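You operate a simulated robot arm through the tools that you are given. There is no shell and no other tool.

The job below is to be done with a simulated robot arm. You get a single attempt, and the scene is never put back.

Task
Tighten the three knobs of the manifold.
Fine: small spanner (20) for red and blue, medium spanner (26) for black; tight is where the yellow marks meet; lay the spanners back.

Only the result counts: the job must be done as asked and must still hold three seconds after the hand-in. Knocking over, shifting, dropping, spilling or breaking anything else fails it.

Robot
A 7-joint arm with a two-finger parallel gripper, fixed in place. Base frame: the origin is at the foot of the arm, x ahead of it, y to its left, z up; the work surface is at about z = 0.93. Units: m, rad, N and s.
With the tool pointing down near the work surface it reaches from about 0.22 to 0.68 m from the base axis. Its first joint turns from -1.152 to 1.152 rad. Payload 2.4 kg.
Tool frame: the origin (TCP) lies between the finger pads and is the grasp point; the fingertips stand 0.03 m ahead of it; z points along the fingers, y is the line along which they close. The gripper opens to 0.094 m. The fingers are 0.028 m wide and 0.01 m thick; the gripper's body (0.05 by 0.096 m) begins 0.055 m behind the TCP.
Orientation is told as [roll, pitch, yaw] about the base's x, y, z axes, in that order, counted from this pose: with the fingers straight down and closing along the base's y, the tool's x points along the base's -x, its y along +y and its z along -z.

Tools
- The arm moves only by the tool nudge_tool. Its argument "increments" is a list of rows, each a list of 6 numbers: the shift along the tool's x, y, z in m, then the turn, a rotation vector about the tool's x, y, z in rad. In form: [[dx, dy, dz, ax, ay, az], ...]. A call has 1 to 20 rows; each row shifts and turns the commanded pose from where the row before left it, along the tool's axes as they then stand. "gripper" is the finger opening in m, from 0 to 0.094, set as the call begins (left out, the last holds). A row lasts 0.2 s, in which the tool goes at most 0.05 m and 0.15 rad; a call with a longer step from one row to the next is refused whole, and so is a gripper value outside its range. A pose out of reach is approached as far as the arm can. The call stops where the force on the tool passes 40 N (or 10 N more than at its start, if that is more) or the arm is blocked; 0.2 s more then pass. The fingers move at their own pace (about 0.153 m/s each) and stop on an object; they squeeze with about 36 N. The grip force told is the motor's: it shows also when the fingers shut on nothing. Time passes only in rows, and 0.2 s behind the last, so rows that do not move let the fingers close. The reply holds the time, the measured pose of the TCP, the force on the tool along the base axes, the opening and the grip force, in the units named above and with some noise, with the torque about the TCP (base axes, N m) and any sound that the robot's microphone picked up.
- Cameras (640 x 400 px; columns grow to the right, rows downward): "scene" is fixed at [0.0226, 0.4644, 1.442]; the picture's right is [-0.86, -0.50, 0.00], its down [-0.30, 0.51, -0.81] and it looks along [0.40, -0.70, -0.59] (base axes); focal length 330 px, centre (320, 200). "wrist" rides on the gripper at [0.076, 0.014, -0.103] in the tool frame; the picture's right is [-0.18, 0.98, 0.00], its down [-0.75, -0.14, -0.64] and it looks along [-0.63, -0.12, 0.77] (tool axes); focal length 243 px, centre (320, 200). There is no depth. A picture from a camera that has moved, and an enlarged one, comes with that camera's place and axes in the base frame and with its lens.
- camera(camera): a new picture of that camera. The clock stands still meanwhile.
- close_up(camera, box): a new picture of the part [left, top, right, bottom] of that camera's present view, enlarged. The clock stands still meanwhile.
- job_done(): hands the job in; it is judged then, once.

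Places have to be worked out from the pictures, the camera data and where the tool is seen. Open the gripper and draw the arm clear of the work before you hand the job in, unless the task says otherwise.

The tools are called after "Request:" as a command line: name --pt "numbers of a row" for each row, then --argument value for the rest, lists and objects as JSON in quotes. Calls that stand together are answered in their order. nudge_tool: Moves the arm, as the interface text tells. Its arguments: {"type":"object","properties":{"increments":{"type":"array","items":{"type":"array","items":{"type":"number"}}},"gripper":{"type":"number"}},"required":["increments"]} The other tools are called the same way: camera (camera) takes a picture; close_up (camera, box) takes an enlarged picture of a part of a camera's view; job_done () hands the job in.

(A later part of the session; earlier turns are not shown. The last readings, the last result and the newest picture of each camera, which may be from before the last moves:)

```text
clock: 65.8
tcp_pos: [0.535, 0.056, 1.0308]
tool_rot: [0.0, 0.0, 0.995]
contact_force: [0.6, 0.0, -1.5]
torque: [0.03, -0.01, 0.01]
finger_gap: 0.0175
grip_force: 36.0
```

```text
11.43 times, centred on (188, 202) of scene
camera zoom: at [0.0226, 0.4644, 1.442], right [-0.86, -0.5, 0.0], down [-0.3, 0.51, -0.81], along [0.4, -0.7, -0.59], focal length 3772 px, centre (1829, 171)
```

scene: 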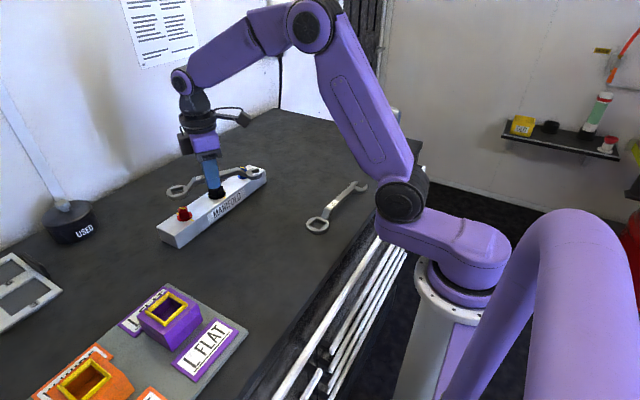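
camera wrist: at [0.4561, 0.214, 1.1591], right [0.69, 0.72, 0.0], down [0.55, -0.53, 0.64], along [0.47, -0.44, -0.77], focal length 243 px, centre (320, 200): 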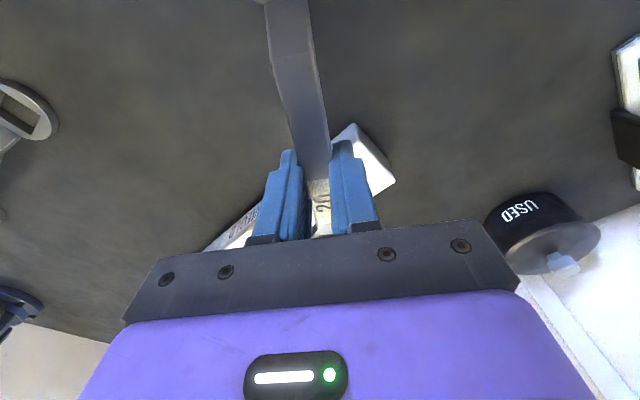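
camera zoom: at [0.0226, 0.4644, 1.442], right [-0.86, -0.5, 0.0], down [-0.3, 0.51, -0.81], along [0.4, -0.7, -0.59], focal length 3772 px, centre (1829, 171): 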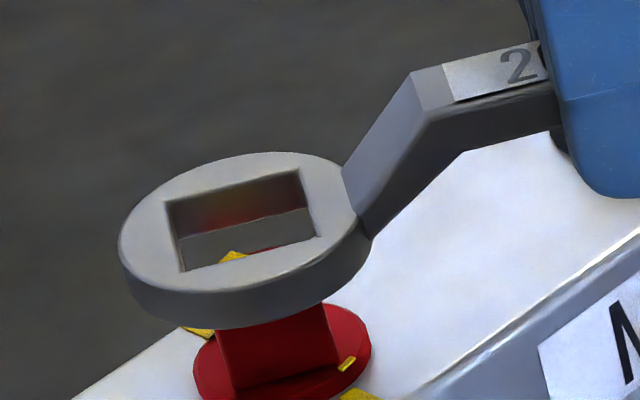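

The hole is within about 1.5 mm of the axis. I'll make a small correction and ease down.

Request:
nudge_tool --pt "-0.0003 -0.001 0 0 0 0" --pt "0 0 0.003 0 0 0" --pt "0 0 0.003 0 0 0" --pt "0 0 0.003 0 0 0" --pt "0 0 0 0 0 0"

Request:
close_up --camera "scene" --box '[160, 185, 216, 220]'

```text
clock: 67.0
tcp_pos: [0.5356, 0.0569, 1.0204]
tool_rot: [-0.001, 0.0, 0.996]
contact_force: [-0.8, 1.0, -2.4]
torque: [0.05, 0.0, 0.1]
finger_gap: 0.0176
grip_force: 36.0
```

```text
11.43 times, centred on (188, 202) of scene
camera zoom: at [0.0226, 0.4644, 1.442], right [-0.86, -0.5, 0.0], down [-0.3, 0.51, -0.81], along [0.4, -0.7, -0.59], focal length 3772 px, centre (1829, 171)
```

zoom: 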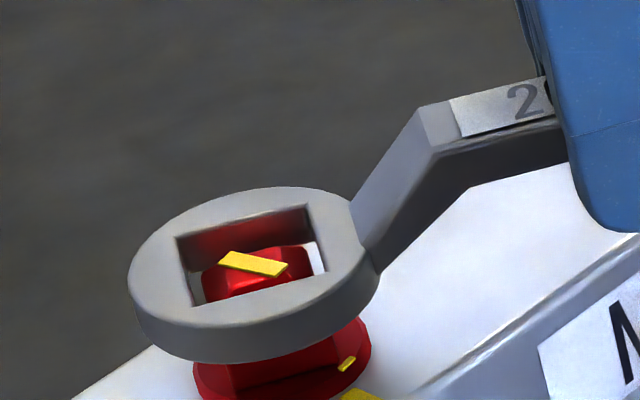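

It's well centred. I'll continue down to full depth.

Request:
nudge_tool --pt "0 0 0.003 0 0 0" --pt "0 0 0.003 0 0 0" --pt "0 0 0.003 0 0 0" --pt "0 0 0.0025 0 0 0" --pt "0 0 0 0 0 0"

Request:
close_up --camera "scene" --box '[160, 185, 216, 220]'

```text
clock: 68.2
tcp_pos: [0.5363, 0.0567, 1.0111]
tool_rot: [0.0, -0.002, 0.994]
contact_force: [-0.5, 1.4, -1.0]
torque: [0.01, -0.02, 0.07]
finger_gap: 0.0174
grip_force: 36.1
```

```text
11.43 times, centred on (188, 202) of scene
camera zoom: at [0.0226, 0.4644, 1.4419], right [-0.86, -0.5, 0.0], down [-0.3, 0.51, -0.81], along [0.4, -0.7, -0.59], focal length 3772 px, centre (1829, 171)
```

zoom: 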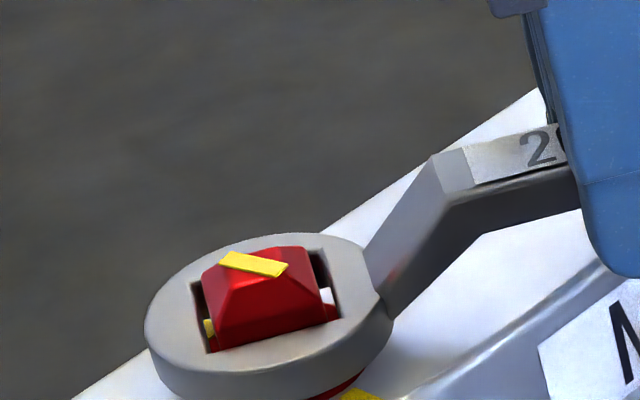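

It's engaged with the marks visible from the scene camera. I'll turn clockwise 0.3 rad.

Request:
nudge_tool --pt "-0.0001 0.0037 0 0 0 0.05" --pt "-0.0001 0.0037 0 0 0 0.05" --pt "-0.0001 0.0037 0 0 0 0.05" --pt "-0.0001 0.0037 0 0 0 0.05" --pt "-0.0001 0.0037 0 0 0 0.05" --pt "-0.0001 0.0037 0 0 0 0.05" --pt "0 0 0 0 0 0"

Request:
close_up --camera "scene" --box '[170, 196, 202, 222]'

```text
clock: 69.8
tcp_pos: [0.5191, 0.0705, 1.0098]
tool_rot: [0.001, 0.002, 0.696]
contact_force: [-10.6, 4.4, -6.0]
torque: [-0.15, 0.49, 0.92]
finger_gap: 0.0174
grip_force: 36.1
```

```text
15.38 times, centred on (186, 209) of scene
camera zoom: at [0.0224, 0.4645, 1.4419], right [-0.86, -0.5, 0.0], down [-0.3, 0.51, -0.81], along [0.4, -0.7, -0.59], focal length 5077 px, centre (2382, 62)
```

zoom: 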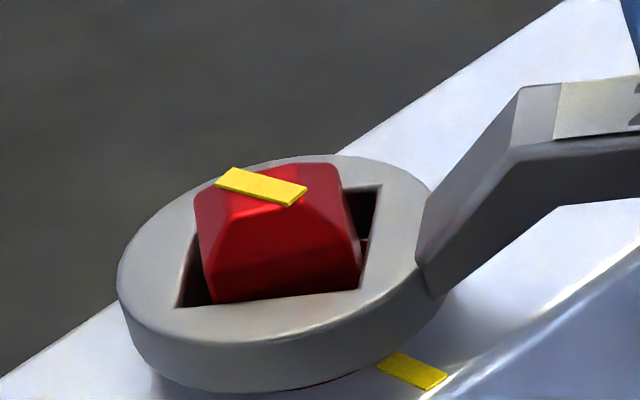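

The red mark is at ≈9.5° and the slack is taken up. The side load asks for about +1.2 mm along tool y, so I'll apply that and turn another 0.12 rad.

Request:
nudge_tool --pt "0 0.0012 0 0 0 0" --pt "-0.0001 0.0031 0 0 0 0.04" --pt "-0.0001 0.0031 0 0 0 0.04" --pt "-0.0001 0.0031 0 0 0 0.04" --pt "0 0 0 0 0 0"

Request:
close_up --camera "scene" --box '[170, 196, 202, 222]'

```text
clock: 71.0
tcp_pos: [0.5134, 0.078, 1.0084]
tool_rot: [0.001, 0.001, 0.575]
contact_force: [-8.7, -4.1, -8.8]
torque: [-0.46, 0.65, 0.51]
finger_gap: 0.0173
grip_force: 35.9
```

```text
15.38 times, centred on (186, 209) of scene
camera zoom: at [0.0225, 0.4643, 1.442], right [-0.86, -0.5, 0.0], down [-0.3, 0.51, -0.81], along [0.4, -0.7, -0.59], focal length 5077 px, centre (2382, 62)
```

zoom: 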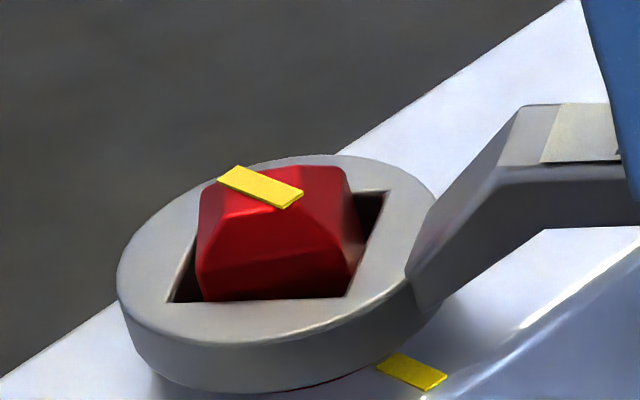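

Red is now at ≈3°. I'll relieve the load slightly and turn another 0.045 rad.

Request:
nudge_tool --pt "0.0008 0.0 0 0 0 0" --pt "-0.0001 0.0018 0 0 0 0.0225" --pt "-0.0001 0.0018 0 0 0 0.0225" --pt "0 0 0 0 0 0"

Request:
close_up --camera "scene" --box '[170, 196, 202, 222]'

```text
clock: 72.0
tcp_pos: [0.5115, 0.0816, 1.0108]
tool_rot: [0.002, -0.003, 0.53]
contact_force: [-1.5, -4.9, -8.5]
torque: [-0.38, 0.5, 0.44]
finger_gap: 0.0173
grip_force: 35.8
```

```text
15.38 times, centred on (186, 209) of scene
camera zoom: at [0.0227, 0.4643, 1.442], right [-0.86, -0.5, 0.0], down [-0.3, 0.51, -0.81], along [0.4, -0.7, -0.59], focal length 5077 px, centre (2382, 62)
```

zoom: 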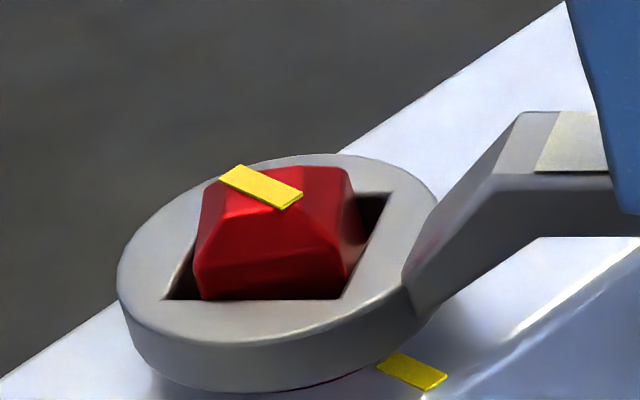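

Red is now within ~1° of parallel with the manifold marks. I'll add a last 0.018 rad.

Request:
nudge_tool --pt "0 0.0014 0 0 0 0.018" --pt "0 0 0 0 0 0"

Request:
close_up --camera "scene" --box '[174, 202, 194, 218]'

```text
clock: 72.6
tcp_pos: [0.5104, 0.0824, 1.0103]
tool_rot: [-0.001, -0.001, 0.512]
contact_force: [-0.3, -6.8, -6.1]
torque: [-0.35, 0.32, 0.65]
finger_gap: 0.0176
grip_force: 35.7
```

```text
16.00 times, centred on (184, 210) of scene
camera zoom: at [0.0227, 0.4642, 1.442], right [-0.86, -0.5, 0.0], down [-0.3, 0.51, -0.81], along [0.4, -0.7, -0.59], focal length 5280 px, centre (2496, 40)
```

zoom: 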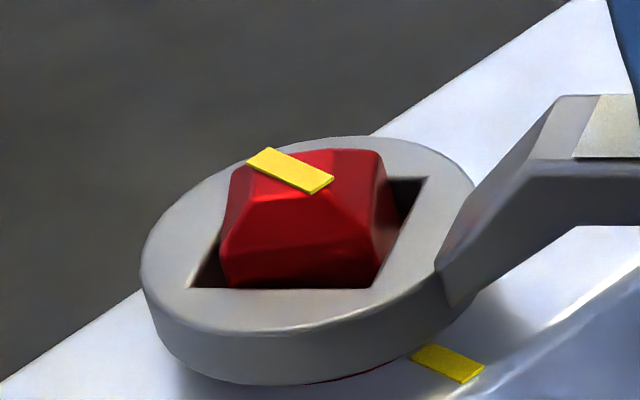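

The red mark is now parallel to the manifold mark within measurement error. I'll back off 0.16 rad within the play to unload.

Request:
nudge_tool --pt "-0.0001 -0.003 0 0 0 -0.04" --pt "-0.0001 -0.003 0 0 0 -0.04" --pt "-0.0001 -0.003 0 0 0 -0.04" --pt "-0.0001 -0.003 0 0 0 -0.04" --pt "0 0 0 0 0 0"

Request:
close_up --camera "scene" --box '[174, 202, 194, 218]'

```text
clock: 73.8
tcp_pos: [0.5162, 0.0734, 1.0101]
tool_rot: [0.001, -0.002, 0.672]
contact_force: [0.0, 0.4, -1.6]
torque: [0.03, -0.03, 0.01]
finger_gap: 0.0174
grip_force: 36.1
```

```text
16.00 times, centred on (184, 210) of scene
camera zoom: at [0.0226, 0.4644, 1.442], right [-0.86, -0.5, 0.0], down [-0.3, 0.51, -0.81], along [0.4, -0.7, -0.59], focal length 5280 px, centre (2496, 40)
```

zoom: 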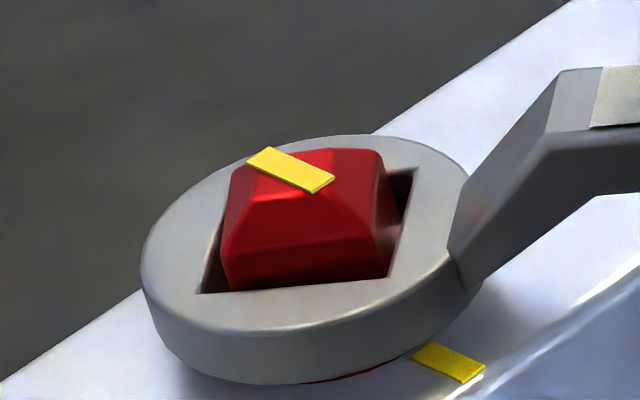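

It's unloaded, with forces near zero and the mark unmoved. I'll lift clear, then go to blue at yaw ≈47° to take out its last 2°.

Request:
nudge_tool --pt "0 0 -0.003 0 0 0" --pt "0 0 -0.006 0 0 0" --pt "0 0 -0.009 0 0 0" --pt "0 0 -0.01 0 0 0" --pt "0 0 -0.01 0 0 0" --pt "0 0 -0.01 0 0 0" --pt "0 0 0 0 0 -0.05" --pt "0 0 0 0 0 -0.06" --pt "0 0 0 0 0 -0.038" --pt "0 0 0 0 0 0"

Request:
nudge_tool --pt "0.0059 -0.006 0 0 0 0" --pt "0.0118 -0.012 0 0 0 0" --pt "0.0177 -0.018 0 0 0 0" --pt "0.0177 -0.018 0 0 0 0" --pt "0.0177 -0.018 0 0 0 0" --pt "0.0177 -0.018 0 0 0 0" --pt "0.0177 -0.018 0 0 0 0" --pt "0.0177 -0.018 0 0 0 0" --pt "0.0148 -0.015 0 0 0 0" --pt "0.0059 -0.006 0 0 0 0" --pt "0.003 -0.003 0 0 0 0" --pt "0 0 0 0 0 0"

Request:
close_up --camera "scene" --box '[170, 196, 202, 222]'

Request:
close_up --camera "scene" --box '[210, 140, 280, 190]'

```text
clock: 76.0
tcp_pos: [0.5178, 0.0727, 1.0571]
tool_rot: [0.0, 0.001, 0.821]
contact_force: [-0.5, -0.6, -1.7]
torque: [0.0, -0.04, 0.0]
finger_gap: 0.0175
grip_force: 36.3
```

```text
clock: 78.6
tcp_pos: [0.5253, -0.137, 1.0581]
tool_rot: [0.002, -0.001, 0.82]
contact_force: [-0.4, 0.0, -1.9]
torque: [0.01, 0.01, 0.01]
finger_gap: 0.0175
grip_force: 35.8
```

```text
15.38 times, centred on (186, 209) of scene
camera zoom: at [0.0226, 0.4644, 1.442], right [-0.86, -0.5, 0.0], down [-0.3, 0.51, -0.81], along [0.4, -0.7, -0.59], focal length 5077 px, centre (2382, 62)
```

zoom: 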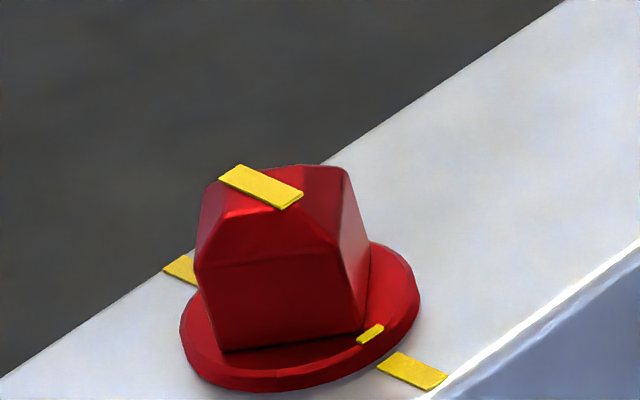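

```text
8.00 times, centred on (245, 165) of scene
camera zoom: at [0.0226, 0.4644, 1.442], right [-0.86, -0.5, 0.0], down [-0.3, 0.51, -0.81], along [0.4, -0.7, -0.59], focal length 2640 px, centre (920, 480)
```

zoom: 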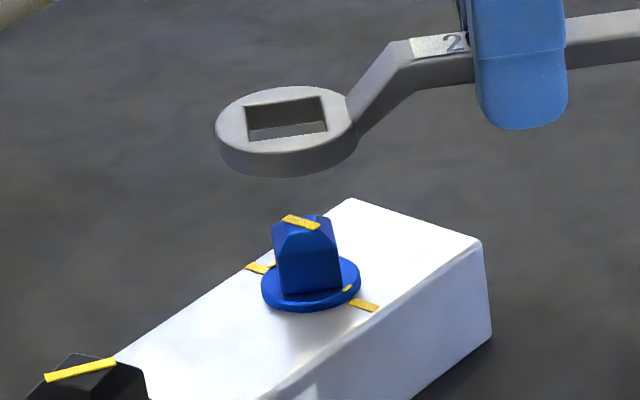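

Red's tab and the manifold mark now line up to ≈0.7° against an axis of ≈0.5°. Over blue the ring is within 1 mm of centre, so I'll lower it.

Request:
nudge_tool --pt "0 0 0.008 0 0 0" --pt "0 0 0.01 0 0 0" --pt "0 0 0.009 0 0 0" --pt "0 0 0.003 0 0 0" --pt "0 0 0.003 0 0 0" --pt "0 0 0 0 0 0"

Request:
close_up --camera "scene" --box '[219, 148, 275, 183]'

```text
clock: 80.0
tcp_pos: [0.5264, -0.1359, 1.0256]
tool_rot: [-0.001, -0.002, 0.822]
contact_force: [-2.5, 3.0, 7.9]
torque: [0.59, -0.21, 0.3]
finger_gap: 0.0173
grip_force: 36.3
```

```text
11.43 times, centred on (247, 166) of scene
camera zoom: at [0.0223, 0.4645, 1.4419], right [-0.86, -0.5, 0.0], down [-0.3, 0.51, -0.81], along [0.4, -0.7, -0.59], focal length 3772 px, centre (1154, 594)
```

zoom: 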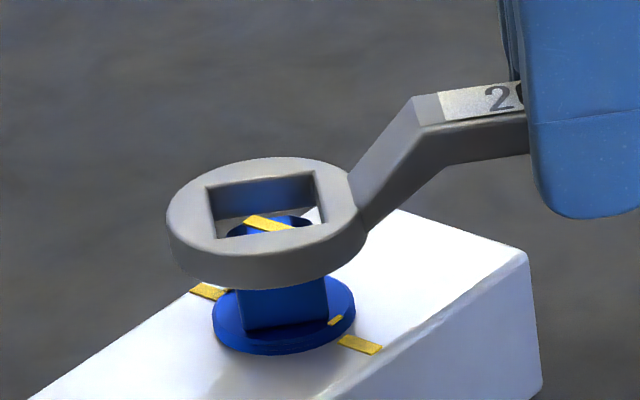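

There's light contact, with the force and torque pointing toward (−x, +y). I'll back up 3 mm, shift 1.2 mm that way and try again.

Request:
nudge_tool --pt "0 0 -0.004 0 0 0" --pt "0 0.0017 0 0 0 0" --pt "0 0 0.003 0 0 0" --pt "0 0 0.003 0 0 0" --pt "0 0 0.002 0 0 0" --pt "0 0 0 0 0 0"

Request:
close_up --camera "scene" --box '[219, 148, 275, 183]'

```text
clock: 81.4
tcp_pos: [0.5245, -0.1368, 1.0211]
tool_rot: [0.0, 0.001, 0.821]
contact_force: [0.6, -0.1, -2.6]
torque: [0.01, 0.0, 0.0]
finger_gap: 0.0175
grip_force: 35.8
```

```text
11.43 times, centred on (247, 166) of scene
camera zoom: at [0.0226, 0.4644, 1.442], right [-0.86, -0.5, 0.0], down [-0.3, 0.51, -0.81], along [0.4, -0.7, -0.59], focal length 3772 px, centre (1154, 594)
```

zoom: 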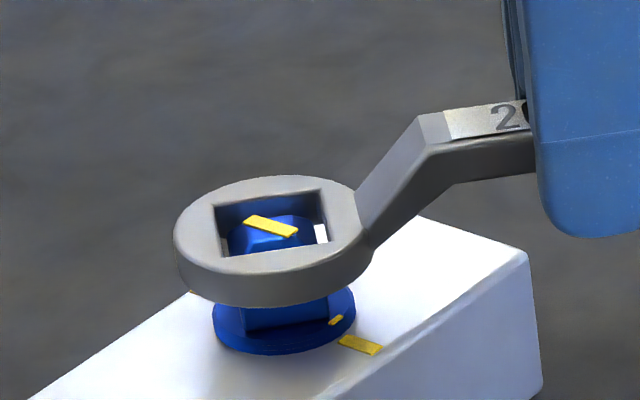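

It's entering freely now, so I'll go down the remaining ~11 mm.

Request:
nudge_tool --pt "0 0 0.003 0 0 0" --pt "0 0 0.003 0 0 0" --pt "0 0 0.003 0 0 0" --pt "0 0 0.002 0 0 0" --pt "0 0 0 0 0 0"

Request:
close_up --camera "scene" --box '[228, 158, 260, 184]'

```text
clock: 82.6
tcp_pos: [0.5249, -0.1357, 1.0105]
tool_rot: [-0.001, -0.003, 0.819]
contact_force: [0.4, -0.2, -2.2]
torque: [0.0, -0.03, -0.01]
finger_gap: 0.0175
grip_force: 36.0
```

```text
15.38 times, centred on (244, 171) of scene
camera zoom: at [0.0226, 0.4644, 1.442], right [-0.86, -0.5, 0.0], down [-0.3, 0.51, -0.81], along [0.4, -0.7, -0.59], focal length 5077 px, centre (1489, 646)
```

zoom: 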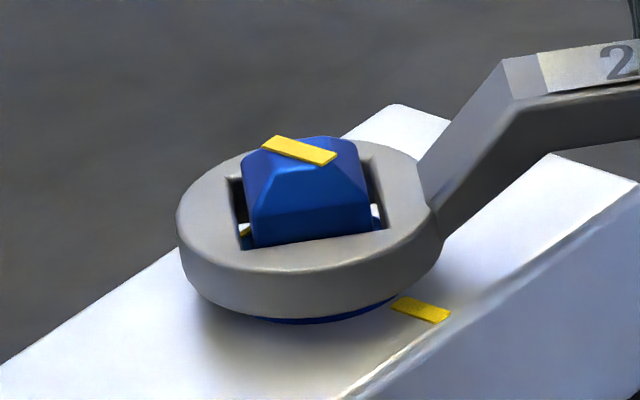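

It's engaged. I'll turn 0.25 rad to take up the slack, then check the mark.

Request:
nudge_tool --pt "-0.0001 0.0038 0 0 0 0.05" --pt "-0.0001 0.0038 0 0 0 0.05" --pt "-0.0001 0.0038 0 0 0 0.05" --pt "-0.0001 0.0038 0 0 0 0.05" --pt "-0.0001 0.0038 0 0 0 0.05" --pt "0 0 0 0 0 0"

Request:
close_up --camera "scene" --box '[228, 158, 260, 184]'

```text
clock: 84.0
tcp_pos: [0.5124, -0.1203, 1.0092]
tool_rot: [0.0, 0.0, 0.571]
contact_force: [-4.3, 0.8, -3.4]
torque: [-0.13, 0.17, 0.38]
finger_gap: 0.0173
grip_force: 36.0
```

```text
15.38 times, centred on (244, 171) of scene
camera zoom: at [0.0225, 0.4644, 1.442], right [-0.86, -0.5, 0.0], down [-0.3, 0.51, -0.81], along [0.4, -0.7, -0.59], focal length 5077 px, centre (1489, 646)
```

zoom: 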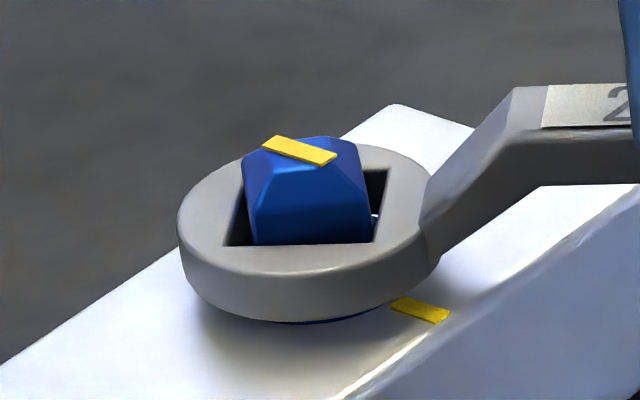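

Contact has just been made and the mark is still at ≈2°. I'll turn 0.05 rad more.

Request:
nudge_tool --pt "0 0.0019 0 0 0 0.025" --pt "0 0.0019 0 0 0 0.025" --pt "0 0 0 0 0 0"

Request:
close_up --camera "scene" --box '[228, 158, 260, 184]'

```text
clock: 84.8
tcp_pos: [0.5097, -0.1186, 1.0107]
tool_rot: [-0.001, 0.002, 0.521]
contact_force: [-2.7, -2.6, -5.8]
torque: [-0.24, 0.29, 0.67]
finger_gap: 0.0173
grip_force: 36.3
```

```text
15.38 times, centred on (244, 171) of scene
camera zoom: at [0.0226, 0.4643, 1.442], right [-0.86, -0.5, 0.0], down [-0.3, 0.51, -0.81], along [0.4, -0.7, -0.59], focal length 5077 px, centre (1489, 646)
```

zoom: 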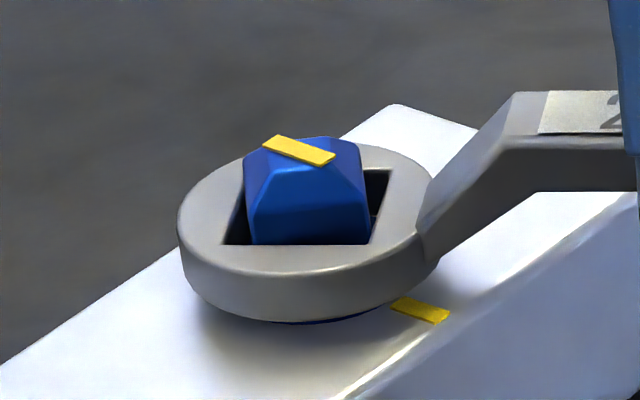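

The blue mark now has slope ≈0.34, which is κ≈0° and aligned. I'll back off 0.16 rad to unload and verify.

Request:
nudge_tool --pt "-0.0001 -0.003 0 0 0 -0.04" --pt "-0.0001 -0.003 0 0 0 -0.04" --pt "-0.0001 -0.003 0 0 0 -0.04" --pt "-0.0001 -0.003 0 0 0 -0.04" --pt "0 0 0 0 0 0"

Request:
close_up --camera "scene" --box '[228, 158, 260, 184]'

```text
clock: 86.0
tcp_pos: [0.519, -0.1283, 1.0107]
tool_rot: [-0.002, -0.003, 0.683]
contact_force: [0.8, -0.6, -2.2]
torque: [0.04, 0.0, -0.01]
finger_gap: 0.0173
grip_force: 36.0
```

```text
15.38 times, centred on (244, 171) of scene
camera zoom: at [0.0226, 0.4644, 1.442], right [-0.86, -0.5, 0.0], down [-0.3, 0.51, -0.81], along [0.4, -0.7, -0.59], focal length 5077 px, centre (1489, 646)
```

zoom: 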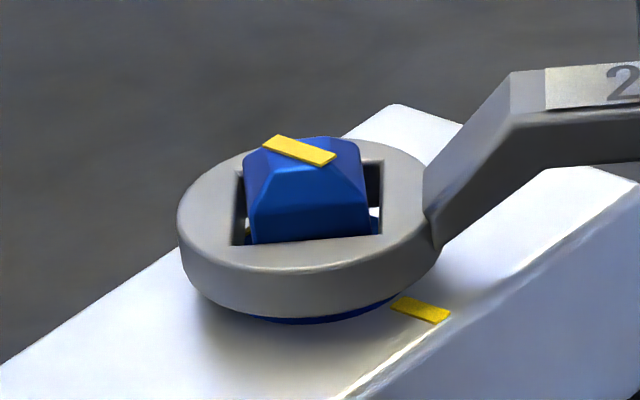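

Unloaded and unchanged. I'll lift off blue, turn the spanner back to yaw ≈1.54 and carry it back to its place.

Request:
nudge_tool --pt "0 0 -0.003 0 0 0" --pt "0 0 -0.006 0 0 0" --pt "0 0 -0.009 0 0 0" --pt "0 0 -0.01 0 0 0" --pt "0 0 -0.01 0 0 0" --pt "0 0 -0.012 0 0 0" --pt "0 0 0 0 0 -0.05" --pt "0 0 0 0 0 -0.1" --pt "0 0 0 0 0 -0.12" --pt "0 0 0 0 0 -0.12" --pt "0 0 0 0 0 -0.12" --pt "0 0 0 0 0 -0.12" --pt "0 0 0 0 0 -0.12" --pt "0 0 0 0 0 -0.08" --pt "0 0 0 0 0 -0.027" --pt "0 0 0 0 0 0"

Request:
nudge_tool --pt "-0.0076 0.0063 0 0 0 0" --pt "-0.0152 0.0125 0 0 0 0" --pt "-0.0227 0.0188 0 0 0 0" --pt "-0.0227 0.0188 0 0 0 0" --pt "-0.0227 0.0188 0 0 0 0" --pt "-0.0227 0.0188 0 0 0 0" --pt "-0.0227 0.0188 0 0 0 0" --pt "-0.0227 0.0188 0 0 0 0" --pt "-0.0227 0.0188 0 0 0 0" --pt "-0.0227 0.0188 0 0 0 0" --pt "-0.0227 0.0188 0 0 0 0" --pt "-0.0152 0.0125 0 0 0 0" --pt "-0.0076 0.0063 0 0 0 0" --pt "-0.0025 0.0021 0 0 0 0" --pt "0 0 0 0 0 0"

Request:
camera --camera "scene"

Request:
close_up --camera "scene" --box '[150, 155, 280, 250]'

Request:
close_up --camera "scene" --box '[228, 158, 260, 184]'

```text
clock: 89.4
tcp_pos: [0.5185, -0.1274, 1.0597]
tool_rot: [-0.001, 0.001, 1.539]
contact_force: [-0.4, 1.0, -2.9]
torque: [0.04, 0.0, 0.01]
finger_gap: 0.0174
grip_force: 35.9
```

```text
clock: 92.6
tcp_pos: [0.3184, 0.1315, 1.0597]
tool_rot: [0.001, 0.0, 1.539]
contact_force: [-0.2, 0.1, -1.6]
torque: [0.04, -0.02, 0.0]
finger_gap: 0.0176
grip_force: 35.7
```

```text
taken
```

scene: 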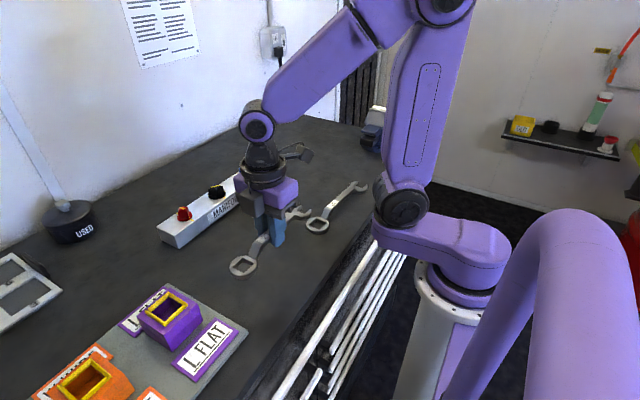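

```text
4.21 times, centred on (215, 202) of scene
camera zoom: at [0.0226, 0.4644, 1.442], right [-0.86, -0.5, 0.0], down [-0.3, 0.51, -0.81], along [0.4, -0.7, -0.59], focal length 1390 px, centre (762, 190)
```

zoom: 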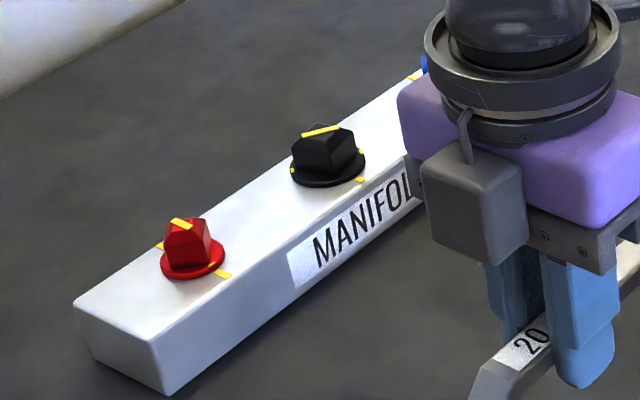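

```text
15.38 times, centred on (244, 171) of scene
camera zoom: at [0.0226, 0.4644, 1.442], right [-0.86, -0.5, 0.0], down [-0.3, 0.51, -0.81], along [0.4, -0.7, -0.59], focal length 5077 px, centre (1489, 646)
```

zoom: 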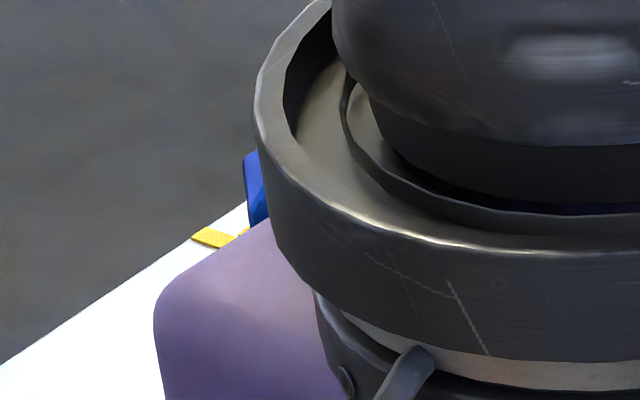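

The manifold hasn't shifted. I'll lower the small spanner back onto the table, slowly at the end.

Request:
nudge_tool --pt "0 0 0.01 0 0 0" --pt "0 0 0.02 0 0 0" --pt "0 0 0.02 0 0 0" --pt "0 0 0.02 0 0 0" --pt "0 0 0.013 0 0 0" --pt "0 0 0.006 0 0 0" --pt "0 0 0.003 0 0 0" --pt "0 0 0.0015 0 0 0" --pt "0 0 0 0 0 0"

Request:
close_up --camera "scene" --box '[225, 220, 345, 320]'

```text
clock: 94.6
tcp_pos: [0.3165, 0.1317, 0.9673]
tool_rot: [0.0, 0.001, 1.54]
contact_force: [-0.4, 0.4, -1.9]
torque: [0.0, -0.01, 0.01]
finger_gap: 0.0176
grip_force: 35.8
```

```text
4.00 times, centred on (285, 270) of scene
camera zoom: at [0.0226, 0.4644, 1.442], right [-0.86, -0.5, 0.0], down [-0.3, 0.51, -0.81], along [0.4, -0.7, -0.59], focal length 1320 px, centre (460, -80)
```

zoom: 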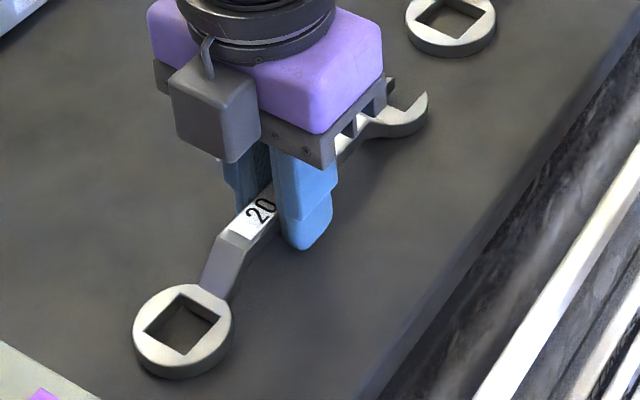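

Still held about 3–4 mm above the table. I'll ease down in 1 mm steps until the force shows touchdown.

Request:
nudge_tool --pt "0 0 0.001 0 0 0" --pt "0 0 0.001 0 0 0" --pt "0 0 0.001 0 0 0" --pt "0 0 0 0 0 0"

```text
clock: 95.6
tcp_pos: [0.3176, 0.1322, 0.9643]
tool_rot: [-0.001, -0.001, 1.539]
contact_force: [-3.7, -1.7, 18.4]
torque: [-0.04, 0.06, 0.02]
finger_gap: 0.0175
grip_force: 36.2
```

The spanner is on the table with an 18 N press and balanced torque. I'll relieve 1 mm and open the fingers.

Request:
nudge_tool --pt "0 0 -0.001 0 0 0" --pt "0 0 0 0 0 0"

Request:
nudge_tool --pt "0 0 0 0 0 0" --pt "0 0 0 0 0 0" --pt "0 0 0 0 0 0" --gripper 0.05

Request:
nudge_tool --pt "0 0 -0.01 0 0 0" --pt "0 0 -0.03 0 0 0" --pt "0 0 -0.04 0 0 0" --pt "0 0 -0.04 0 0 0" --pt "0 0 -0.03 0 0 0" --pt "0 0 0 0 0 0"

Request:
close_up --camera "scene" --box '[235, 236, 320, 316]'

Request:
camera --camera "wrist"

```text
clock: 96.2
tcp_pos: [0.3179, 0.1311, 0.9643]
tool_rot: [0.0, 0.0, 1.538]
contact_force: [-0.9, -0.3, -2.0]
torque: [-0.01, -0.02, 0.01]
finger_gap: 0.0177
grip_force: 35.2
```

```text
clock: 97.0
tcp_pos: [0.317, 0.1307, 0.965]
tool_rot: [-0.003, 0.0, 1.539]
contact_force: [0.3, 0.0, -0.1]
torque: [-0.01, 0.03, 0.02]
finger_gap: 0.0499
grip_force: 0.0
```

```text
clock: 98.4
tcp_pos: [0.3166, 0.1314, 1.1153]
tool_rot: [-0.003, 0.0, 1.538]
contact_force: [-0.3, -0.3, 0.1]
torque: [-0.01, 0.02, 0.0]
finger_gap: 0.0499
grip_force: 0.1
```

```text
5.00 times, centred on (278, 276) of scene
camera zoom: at [0.0226, 0.4644, 1.442], right [-0.86, -0.5, 0.0], down [-0.3, 0.51, -0.81], along [0.4, -0.7, -0.59], focal length 1650 px, centre (532, -180)
```

zoom: 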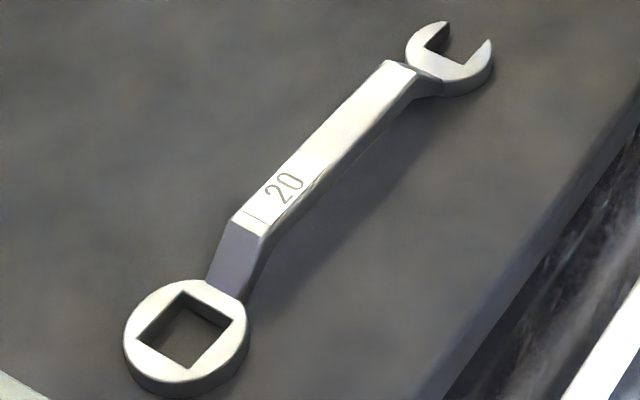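

```text
taken
camera wrist: at [0.3, 0.0558, 1.2175], right [-0.98, 0.22, 0.0], down [0.16, 0.75, 0.64], along [0.14, 0.63, -0.77], focal length 243 px, centre (320, 200)
```

wrist: 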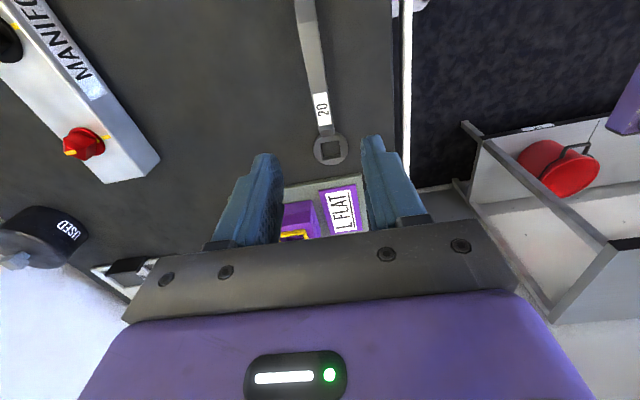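

The small spanner is back within about 1 mm of where it started. Next I'll move over the medium spanner (26) and survey it.

Request:
nudge_tool --pt "0.04 0 -0.002 0 0 0" --pt "0.04 0 -0.002 0 0 0" --pt "0.04 0 -0.002 0 0 0" --pt "0.04 0 -0.002 0 0 0" --pt "0.04 0 -0.002 0 0 0" --pt "0.04 0 -0.002 0 0 0" --pt "0.04 0 -0.002 0 0 0" --pt "0 0 0 0 0 0"

Request:
camera --camera "wrist"

Request:
camera --camera "scene"

```text
clock: 100.2
tcp_pos: [0.3076, -0.1491, 1.1288]
tool_rot: [0.0, 0.0, 1.538]
contact_force: [0.4, 0.0, -0.4]
torque: [-0.02, -0.04, 0.0]
finger_gap: 0.0502
grip_force: 0.0
```

```text
taken
camera wrist: at [0.2901, -0.2248, 1.2304], right [-0.98, 0.21, 0.0], down [0.16, 0.75, 0.64], along [0.14, 0.63, -0.77], focal length 243 px, centre (320, 200)
```

wrist: 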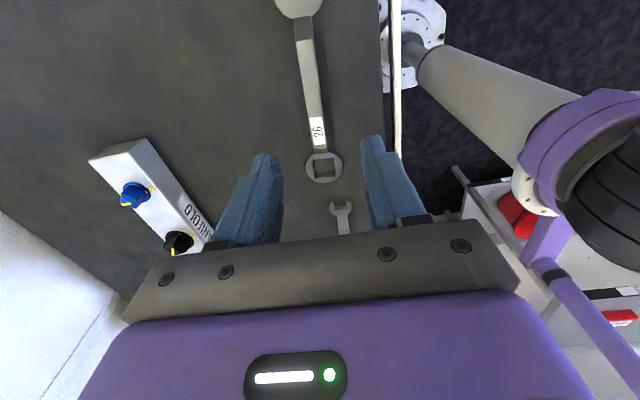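

```text
taken
```

scene: 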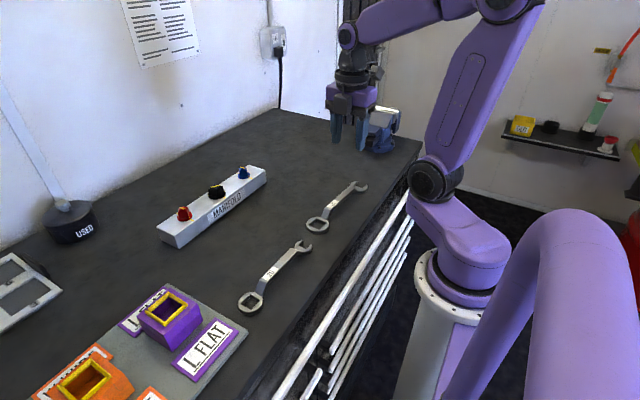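

Next, close-ups of the 26 spanner to measure it, plus red and blue from the scene camera for verification.

Request:
close_up --camera "wrist" --box '[290, 135, 360, 190]'

Request:
close_up --camera "wrist" --box '[260, 0, 360, 80]'

Request:
close_up --camera "wrist" --box '[270, 60, 370, 150]'

Request:
close_up --camera "scene" --box '[228, 158, 260, 184]'

Request:
close_up --camera "scene" --box '[170, 196, 202, 222]'

```text
7.27 times, centred on (325, 162) of wrist
camera zoom: at [0.2901, -0.2248, 1.2304], right [-0.98, 0.21, 0.0], down [0.16, 0.75, 0.64], along [0.14, 0.63, -0.77], focal length 1764 px, centre (284, 473)
```

zoom: 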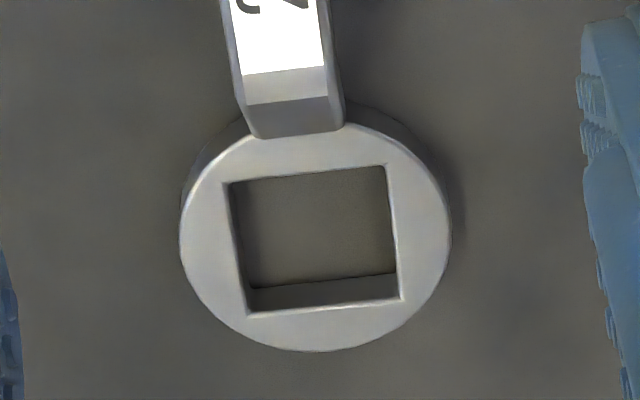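

```text
5.00 times, centred on (310, 40) of wrist
camera zoom: at [0.2901, -0.2248, 1.2304], right [-0.98, 0.21, 0.0], down [0.16, 0.75, 0.64], along [0.14, 0.63, -0.77], focal length 1213 px, centre (370, 1000)
```

zoom: 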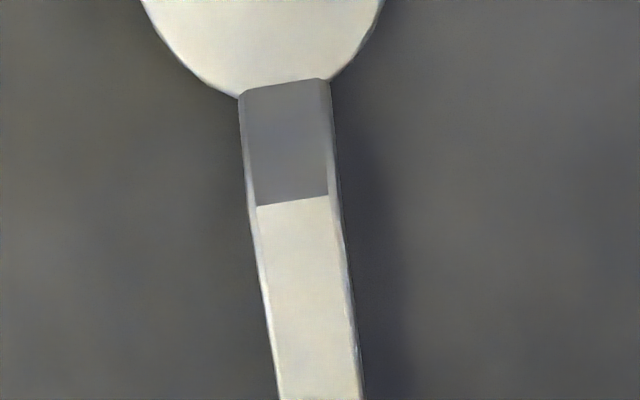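

```text
4.44 times, centred on (320, 105) of wrist
camera zoom: at [0.2901, -0.2248, 1.2304], right [-0.98, 0.21, 0.0], down [0.16, 0.75, 0.64], along [0.14, 0.63, -0.77], focal length 1078 px, centre (320, 622)
```

zoom: 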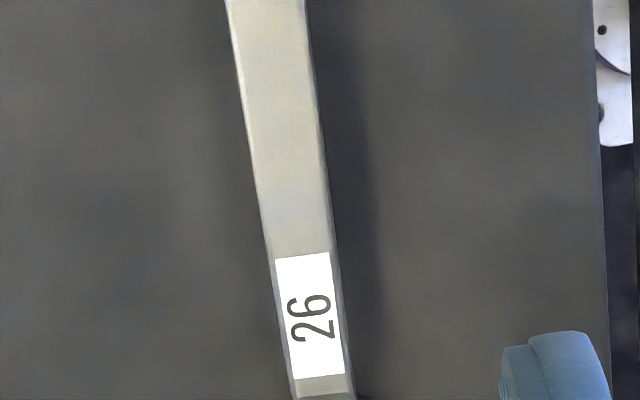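

```text
15.38 times, centred on (244, 171) of scene
camera zoom: at [0.0226, 0.4644, 1.442], right [-0.86, -0.5, 0.0], down [-0.3, 0.51, -0.81], along [0.4, -0.7, -0.59], focal length 5077 px, centre (1489, 646)
```

zoom: 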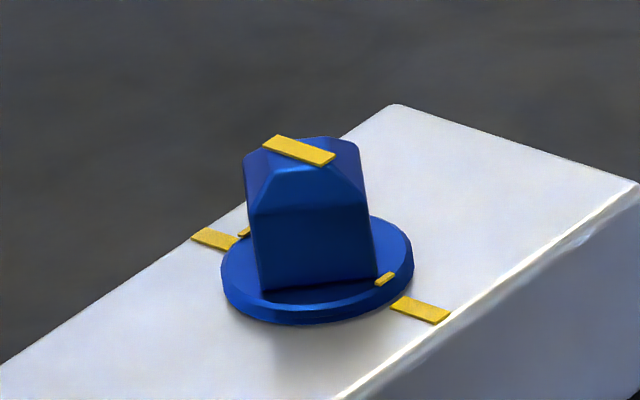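

```text
15.38 times, centred on (186, 209) of scene
camera zoom: at [0.0226, 0.4644, 1.442], right [-0.86, -0.5, 0.0], down [-0.3, 0.51, -0.81], along [0.4, -0.7, -0.59], focal length 5077 px, centre (2382, 62)
```

zoom: 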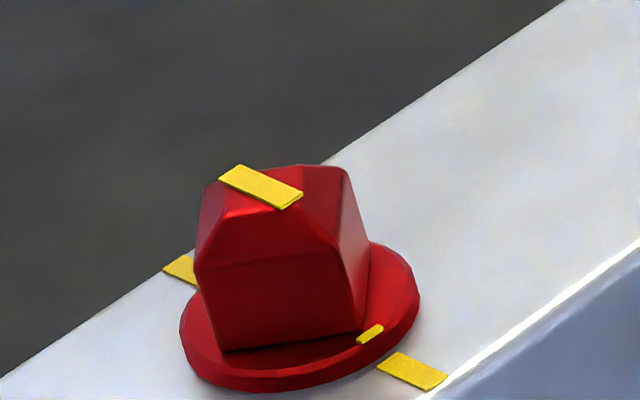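

Measurements of the 26 spanner:
- **Hole:** ≈30.5 mm, centred at ≈(0.3245, −0.043).
- **Handle:** yaw ≈85.1°.

Red and blue look aligned. I'll align the gripper over the handle at r≈85 mm and go part way down.

Request:
nudge_tool --pt "0 0 0 0 0 0.053" --pt "-0.022 -0.0081 0 0 0 0" --pt "0 0 0.04 0 0 0" --pt "0 0 0.04 0 0 0" --pt "0 0 0.04 0 0 0" --pt "0 0 0 0 0 0"

Request:
camera --camera "wrist"

Request:
close_up --camera "wrist" --box '[220, 40, 420, 240]'

```text
clock: 101.6
tcp_pos: [0.3174, -0.1289, 1.0078]
tool_rot: [-0.001, -0.001, 1.486]
contact_force: [0.9, 0.6, -0.2]
torque: [-0.01, 0.03, -0.01]
finger_gap: 0.0498
grip_force: 0.1
```

```text
taken
camera wrist: at [0.2963, -0.2024, 1.1101], right [-0.96, 0.27, 0.0], down [0.2, 0.74, 0.64], along [0.17, 0.62, -0.77], focal length 243 px, centre (320, 200)
```

wrist: 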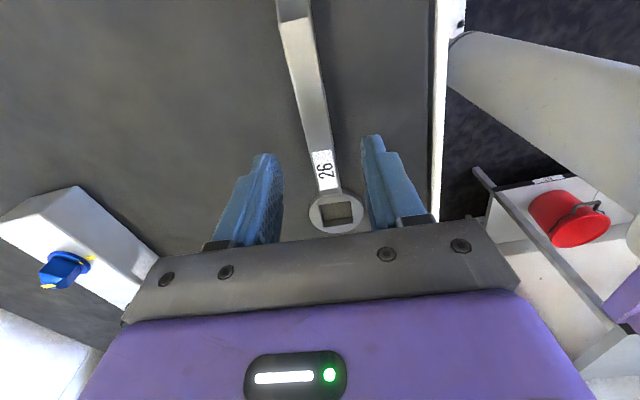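

```text
2.00 times, centred on (320, 140) of wrist
camera zoom: at [0.2963, -0.2024, 1.1101], right [-0.96, 0.27, 0.0], down [0.2, 0.74, 0.64], along [0.17, 0.62, -0.77], focal length 485 px, centre (320, 320)
```

zoom: 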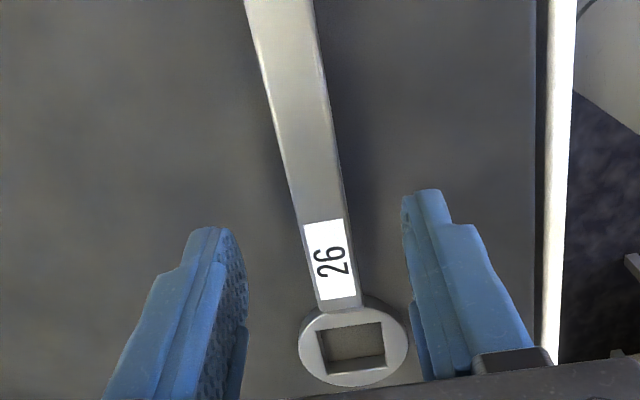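

The handle is centred on the tool axis. I'll descend to z≈0.9635.

Request:
nudge_tool --pt "0 0 0.02 0 0 0" --pt "0 0 0.016 0 0 0" --pt "0 0 0.008 0 0 0" --pt "0 0 0 0 0 0"

Request:
nudge_tool --pt "0 0 0 0 0 0" --pt "0 0 0 0 0 0" --pt "0 0 0 0 0 0" --pt "0 0 0 0 0 0" --pt "0 0 0 0 0 0" --gripper 0.0

Request:
nudge_tool --pt "0 0 -0.001 0 0 0" --pt "0 0 -0.002 0 0 0" --pt "0 0 -0.002 0 0 0"

Request:
close_up --camera "scene" --box '[290, 160, 390, 250]'

Request:
close_up --camera "wrist" --box '[220, 20, 420, 240]'

```text
clock: 102.6
tcp_pos: [0.3166, -0.1266, 0.9639]
tool_rot: [-0.001, 0.0, 1.485]
contact_force: [0.0, -0.2, -0.1]
torque: [-0.01, -0.01, 0.02]
finger_gap: 0.0501
grip_force: 0.2
```

```text
clock: 103.8
tcp_pos: [0.3178, -0.128, 0.9653]
tool_rot: [-0.002, 0.0, 1.485]
contact_force: [-0.2, -0.4, 0.0]
torque: [0.05, 0.01, 0.0]
finger_gap: 0.0172
grip_force: 36.1
```

```text
clock: 104.6
tcp_pos: [0.3183, -0.127, 0.9686]
tool_rot: [0.001, 0.0, 1.484]
contact_force: [-0.2, -0.2, -1.3]
torque: [0.05, -0.01, 0.01]
finger_gap: 0.0172
grip_force: 36.1
```

```text
4.44 times, centred on (340, 205) of scene
camera zoom: at [0.0226, 0.4644, 1.442], right [-0.86, -0.5, 0.0], down [-0.3, 0.51, -0.81], along [0.4, -0.7, -0.59], focal length 1467 px, centre (231, 178)
```

zoom: 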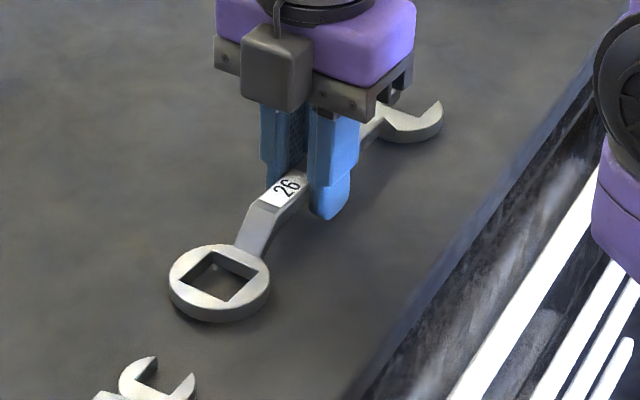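

```text
1.82 times, centred on (320, 130) of wrist
camera zoom: at [0.2972, -0.2022, 1.0714], right [-0.96, 0.27, 0.0], down [0.2, 0.74, 0.64], along [0.17, 0.62, -0.77], focal length 441 px, centre (320, 327)
```

zoom: 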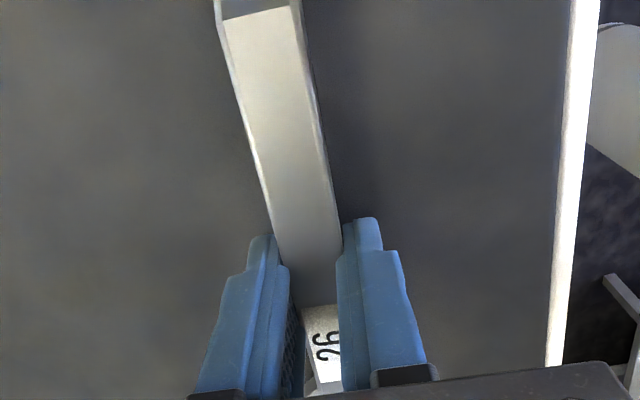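

The grip is firm and carrying some weight. I'll continue lifting gently and check that it comes up level.

Request:
nudge_tool --pt "0 0 -0.003 0 0 0" --pt "0 0 -0.004 0 0 0" --pt "0 0 -0.004 0 0 0" --pt "0 0 -0.004 0 0 0" --pt "0 0 -0.004 0 0 0"

Request:
close_up --camera "scene" --box '[290, 160, 390, 250]'

Request:
close_up --camera "wrist" --box '[220, 20, 420, 240]'

```text
clock: 105.8
tcp_pos: [0.318, -0.1272, 0.9884]
tool_rot: [-0.001, -0.001, 1.484]
contact_force: [0.1, 0.1, -2.4]
torque: [0.0, 0.02, -0.02]
finger_gap: 0.0172
grip_force: 36.3
```

```text
4.44 times, centred on (340, 205) of scene
camera zoom: at [0.0226, 0.4644, 1.442], right [-0.86, -0.5, 0.0], down [-0.3, 0.51, -0.81], along [0.4, -0.7, -0.59], focal length 1467 px, centre (231, 178)
```

zoom: 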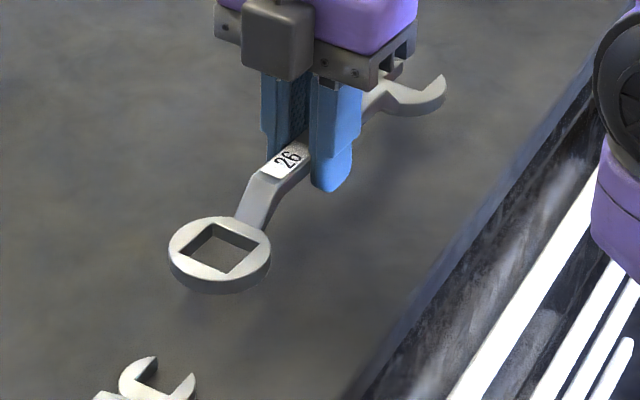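

```text
1.82 times, centred on (320, 130) of wrist
camera zoom: at [0.2969, -0.202, 1.0906], right [-0.96, 0.27, 0.0], down [0.2, 0.74, 0.64], along [0.17, 0.62, -0.77], focal length 441 px, centre (320, 327)
```

zoom: 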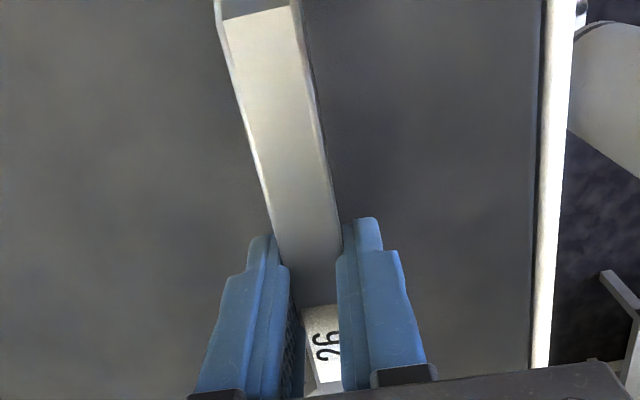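

Lifted level with the weight carried. The ring is ≈85 mm from the TCP. I'll raise it, move forward, and swing to yaw ≈12.7° for the black knob.

Request:
nudge_tool --pt "0 0 -0.006 0 0 0" --pt "0 0 -0.012 0 0 0" --pt "0 0 -0.015 0 0 0" --pt "0 0 -0.015 0 0 0" --pt "0 0 -0.015 0 0 0" --pt "0 0 -0.0085 0 0 0" --pt "-0.0035 -0.0057 0 0 0 0" --pt "-0.007 -0.0114 0 0 0 0" --pt "-0.0098 -0.016 0 0 0 0" --pt "-0.0098 -0.016 0 0 0 0" --pt "-0.0098 -0.016 0 0 0 0" --pt "-0.0098 -0.016 0 0 0 0" --pt "-0.0098 -0.016 0 0 0 0" --pt "-0.007 -0.0114 0 0 0 0" --pt "-0.0036 -0.0059 0 0 0 0" --pt "0 0 0 0 0 0"

Request:
nudge_tool --pt "0 0 0 0 0 0.04" --pt "0 0 0 0 0 0.09" --pt "0 0 0 0 0 0.12" --pt "0 0 0 0 0 0.12" --pt "0 0 0 0 0 0.12" --pt "0 0 0 0 0 0.12" --pt "0 0 0 0 0 0.12" --pt "0 0 0 0 0 0.12" --pt "0 0 0 0 0 0.12" --pt "0 0 0 0 0 0.12" --pt "0 0 0 0 0 0.1" --pt "0 0 0 0 0 0.05" --pt "0 0 0 0 0 0.023" --pt "0 0 0 0 0 0"

Request:
camera --camera "scene"

```text
clock: 109.2
tcp_pos: [0.4374, -0.0671, 1.0598]
tool_rot: [0.0, 0.0, 1.486]
contact_force: [0.6, 0.6, -3.0]
torque: [0.02, -0.01, -0.02]
finger_gap: 0.0175
grip_force: 36.1
```

```text
clock: 112.2
tcp_pos: [0.4383, -0.0677, 1.0593]
tool_rot: [0.001, -0.003, 0.222]
contact_force: [-0.1, -0.5, -2.0]
torque: [-0.01, -0.02, 0.0]
finger_gap: 0.0174
grip_force: 35.6
```

```text
taken
```

scene: 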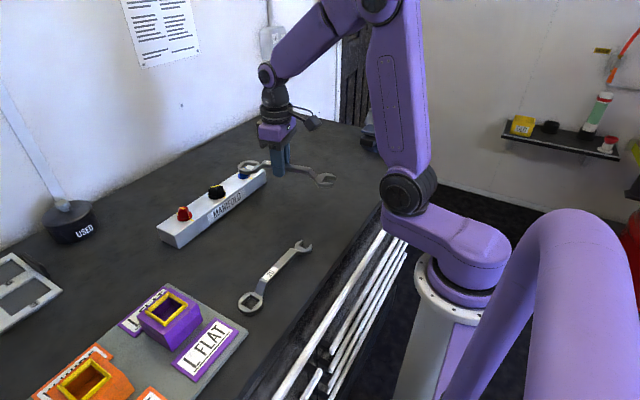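

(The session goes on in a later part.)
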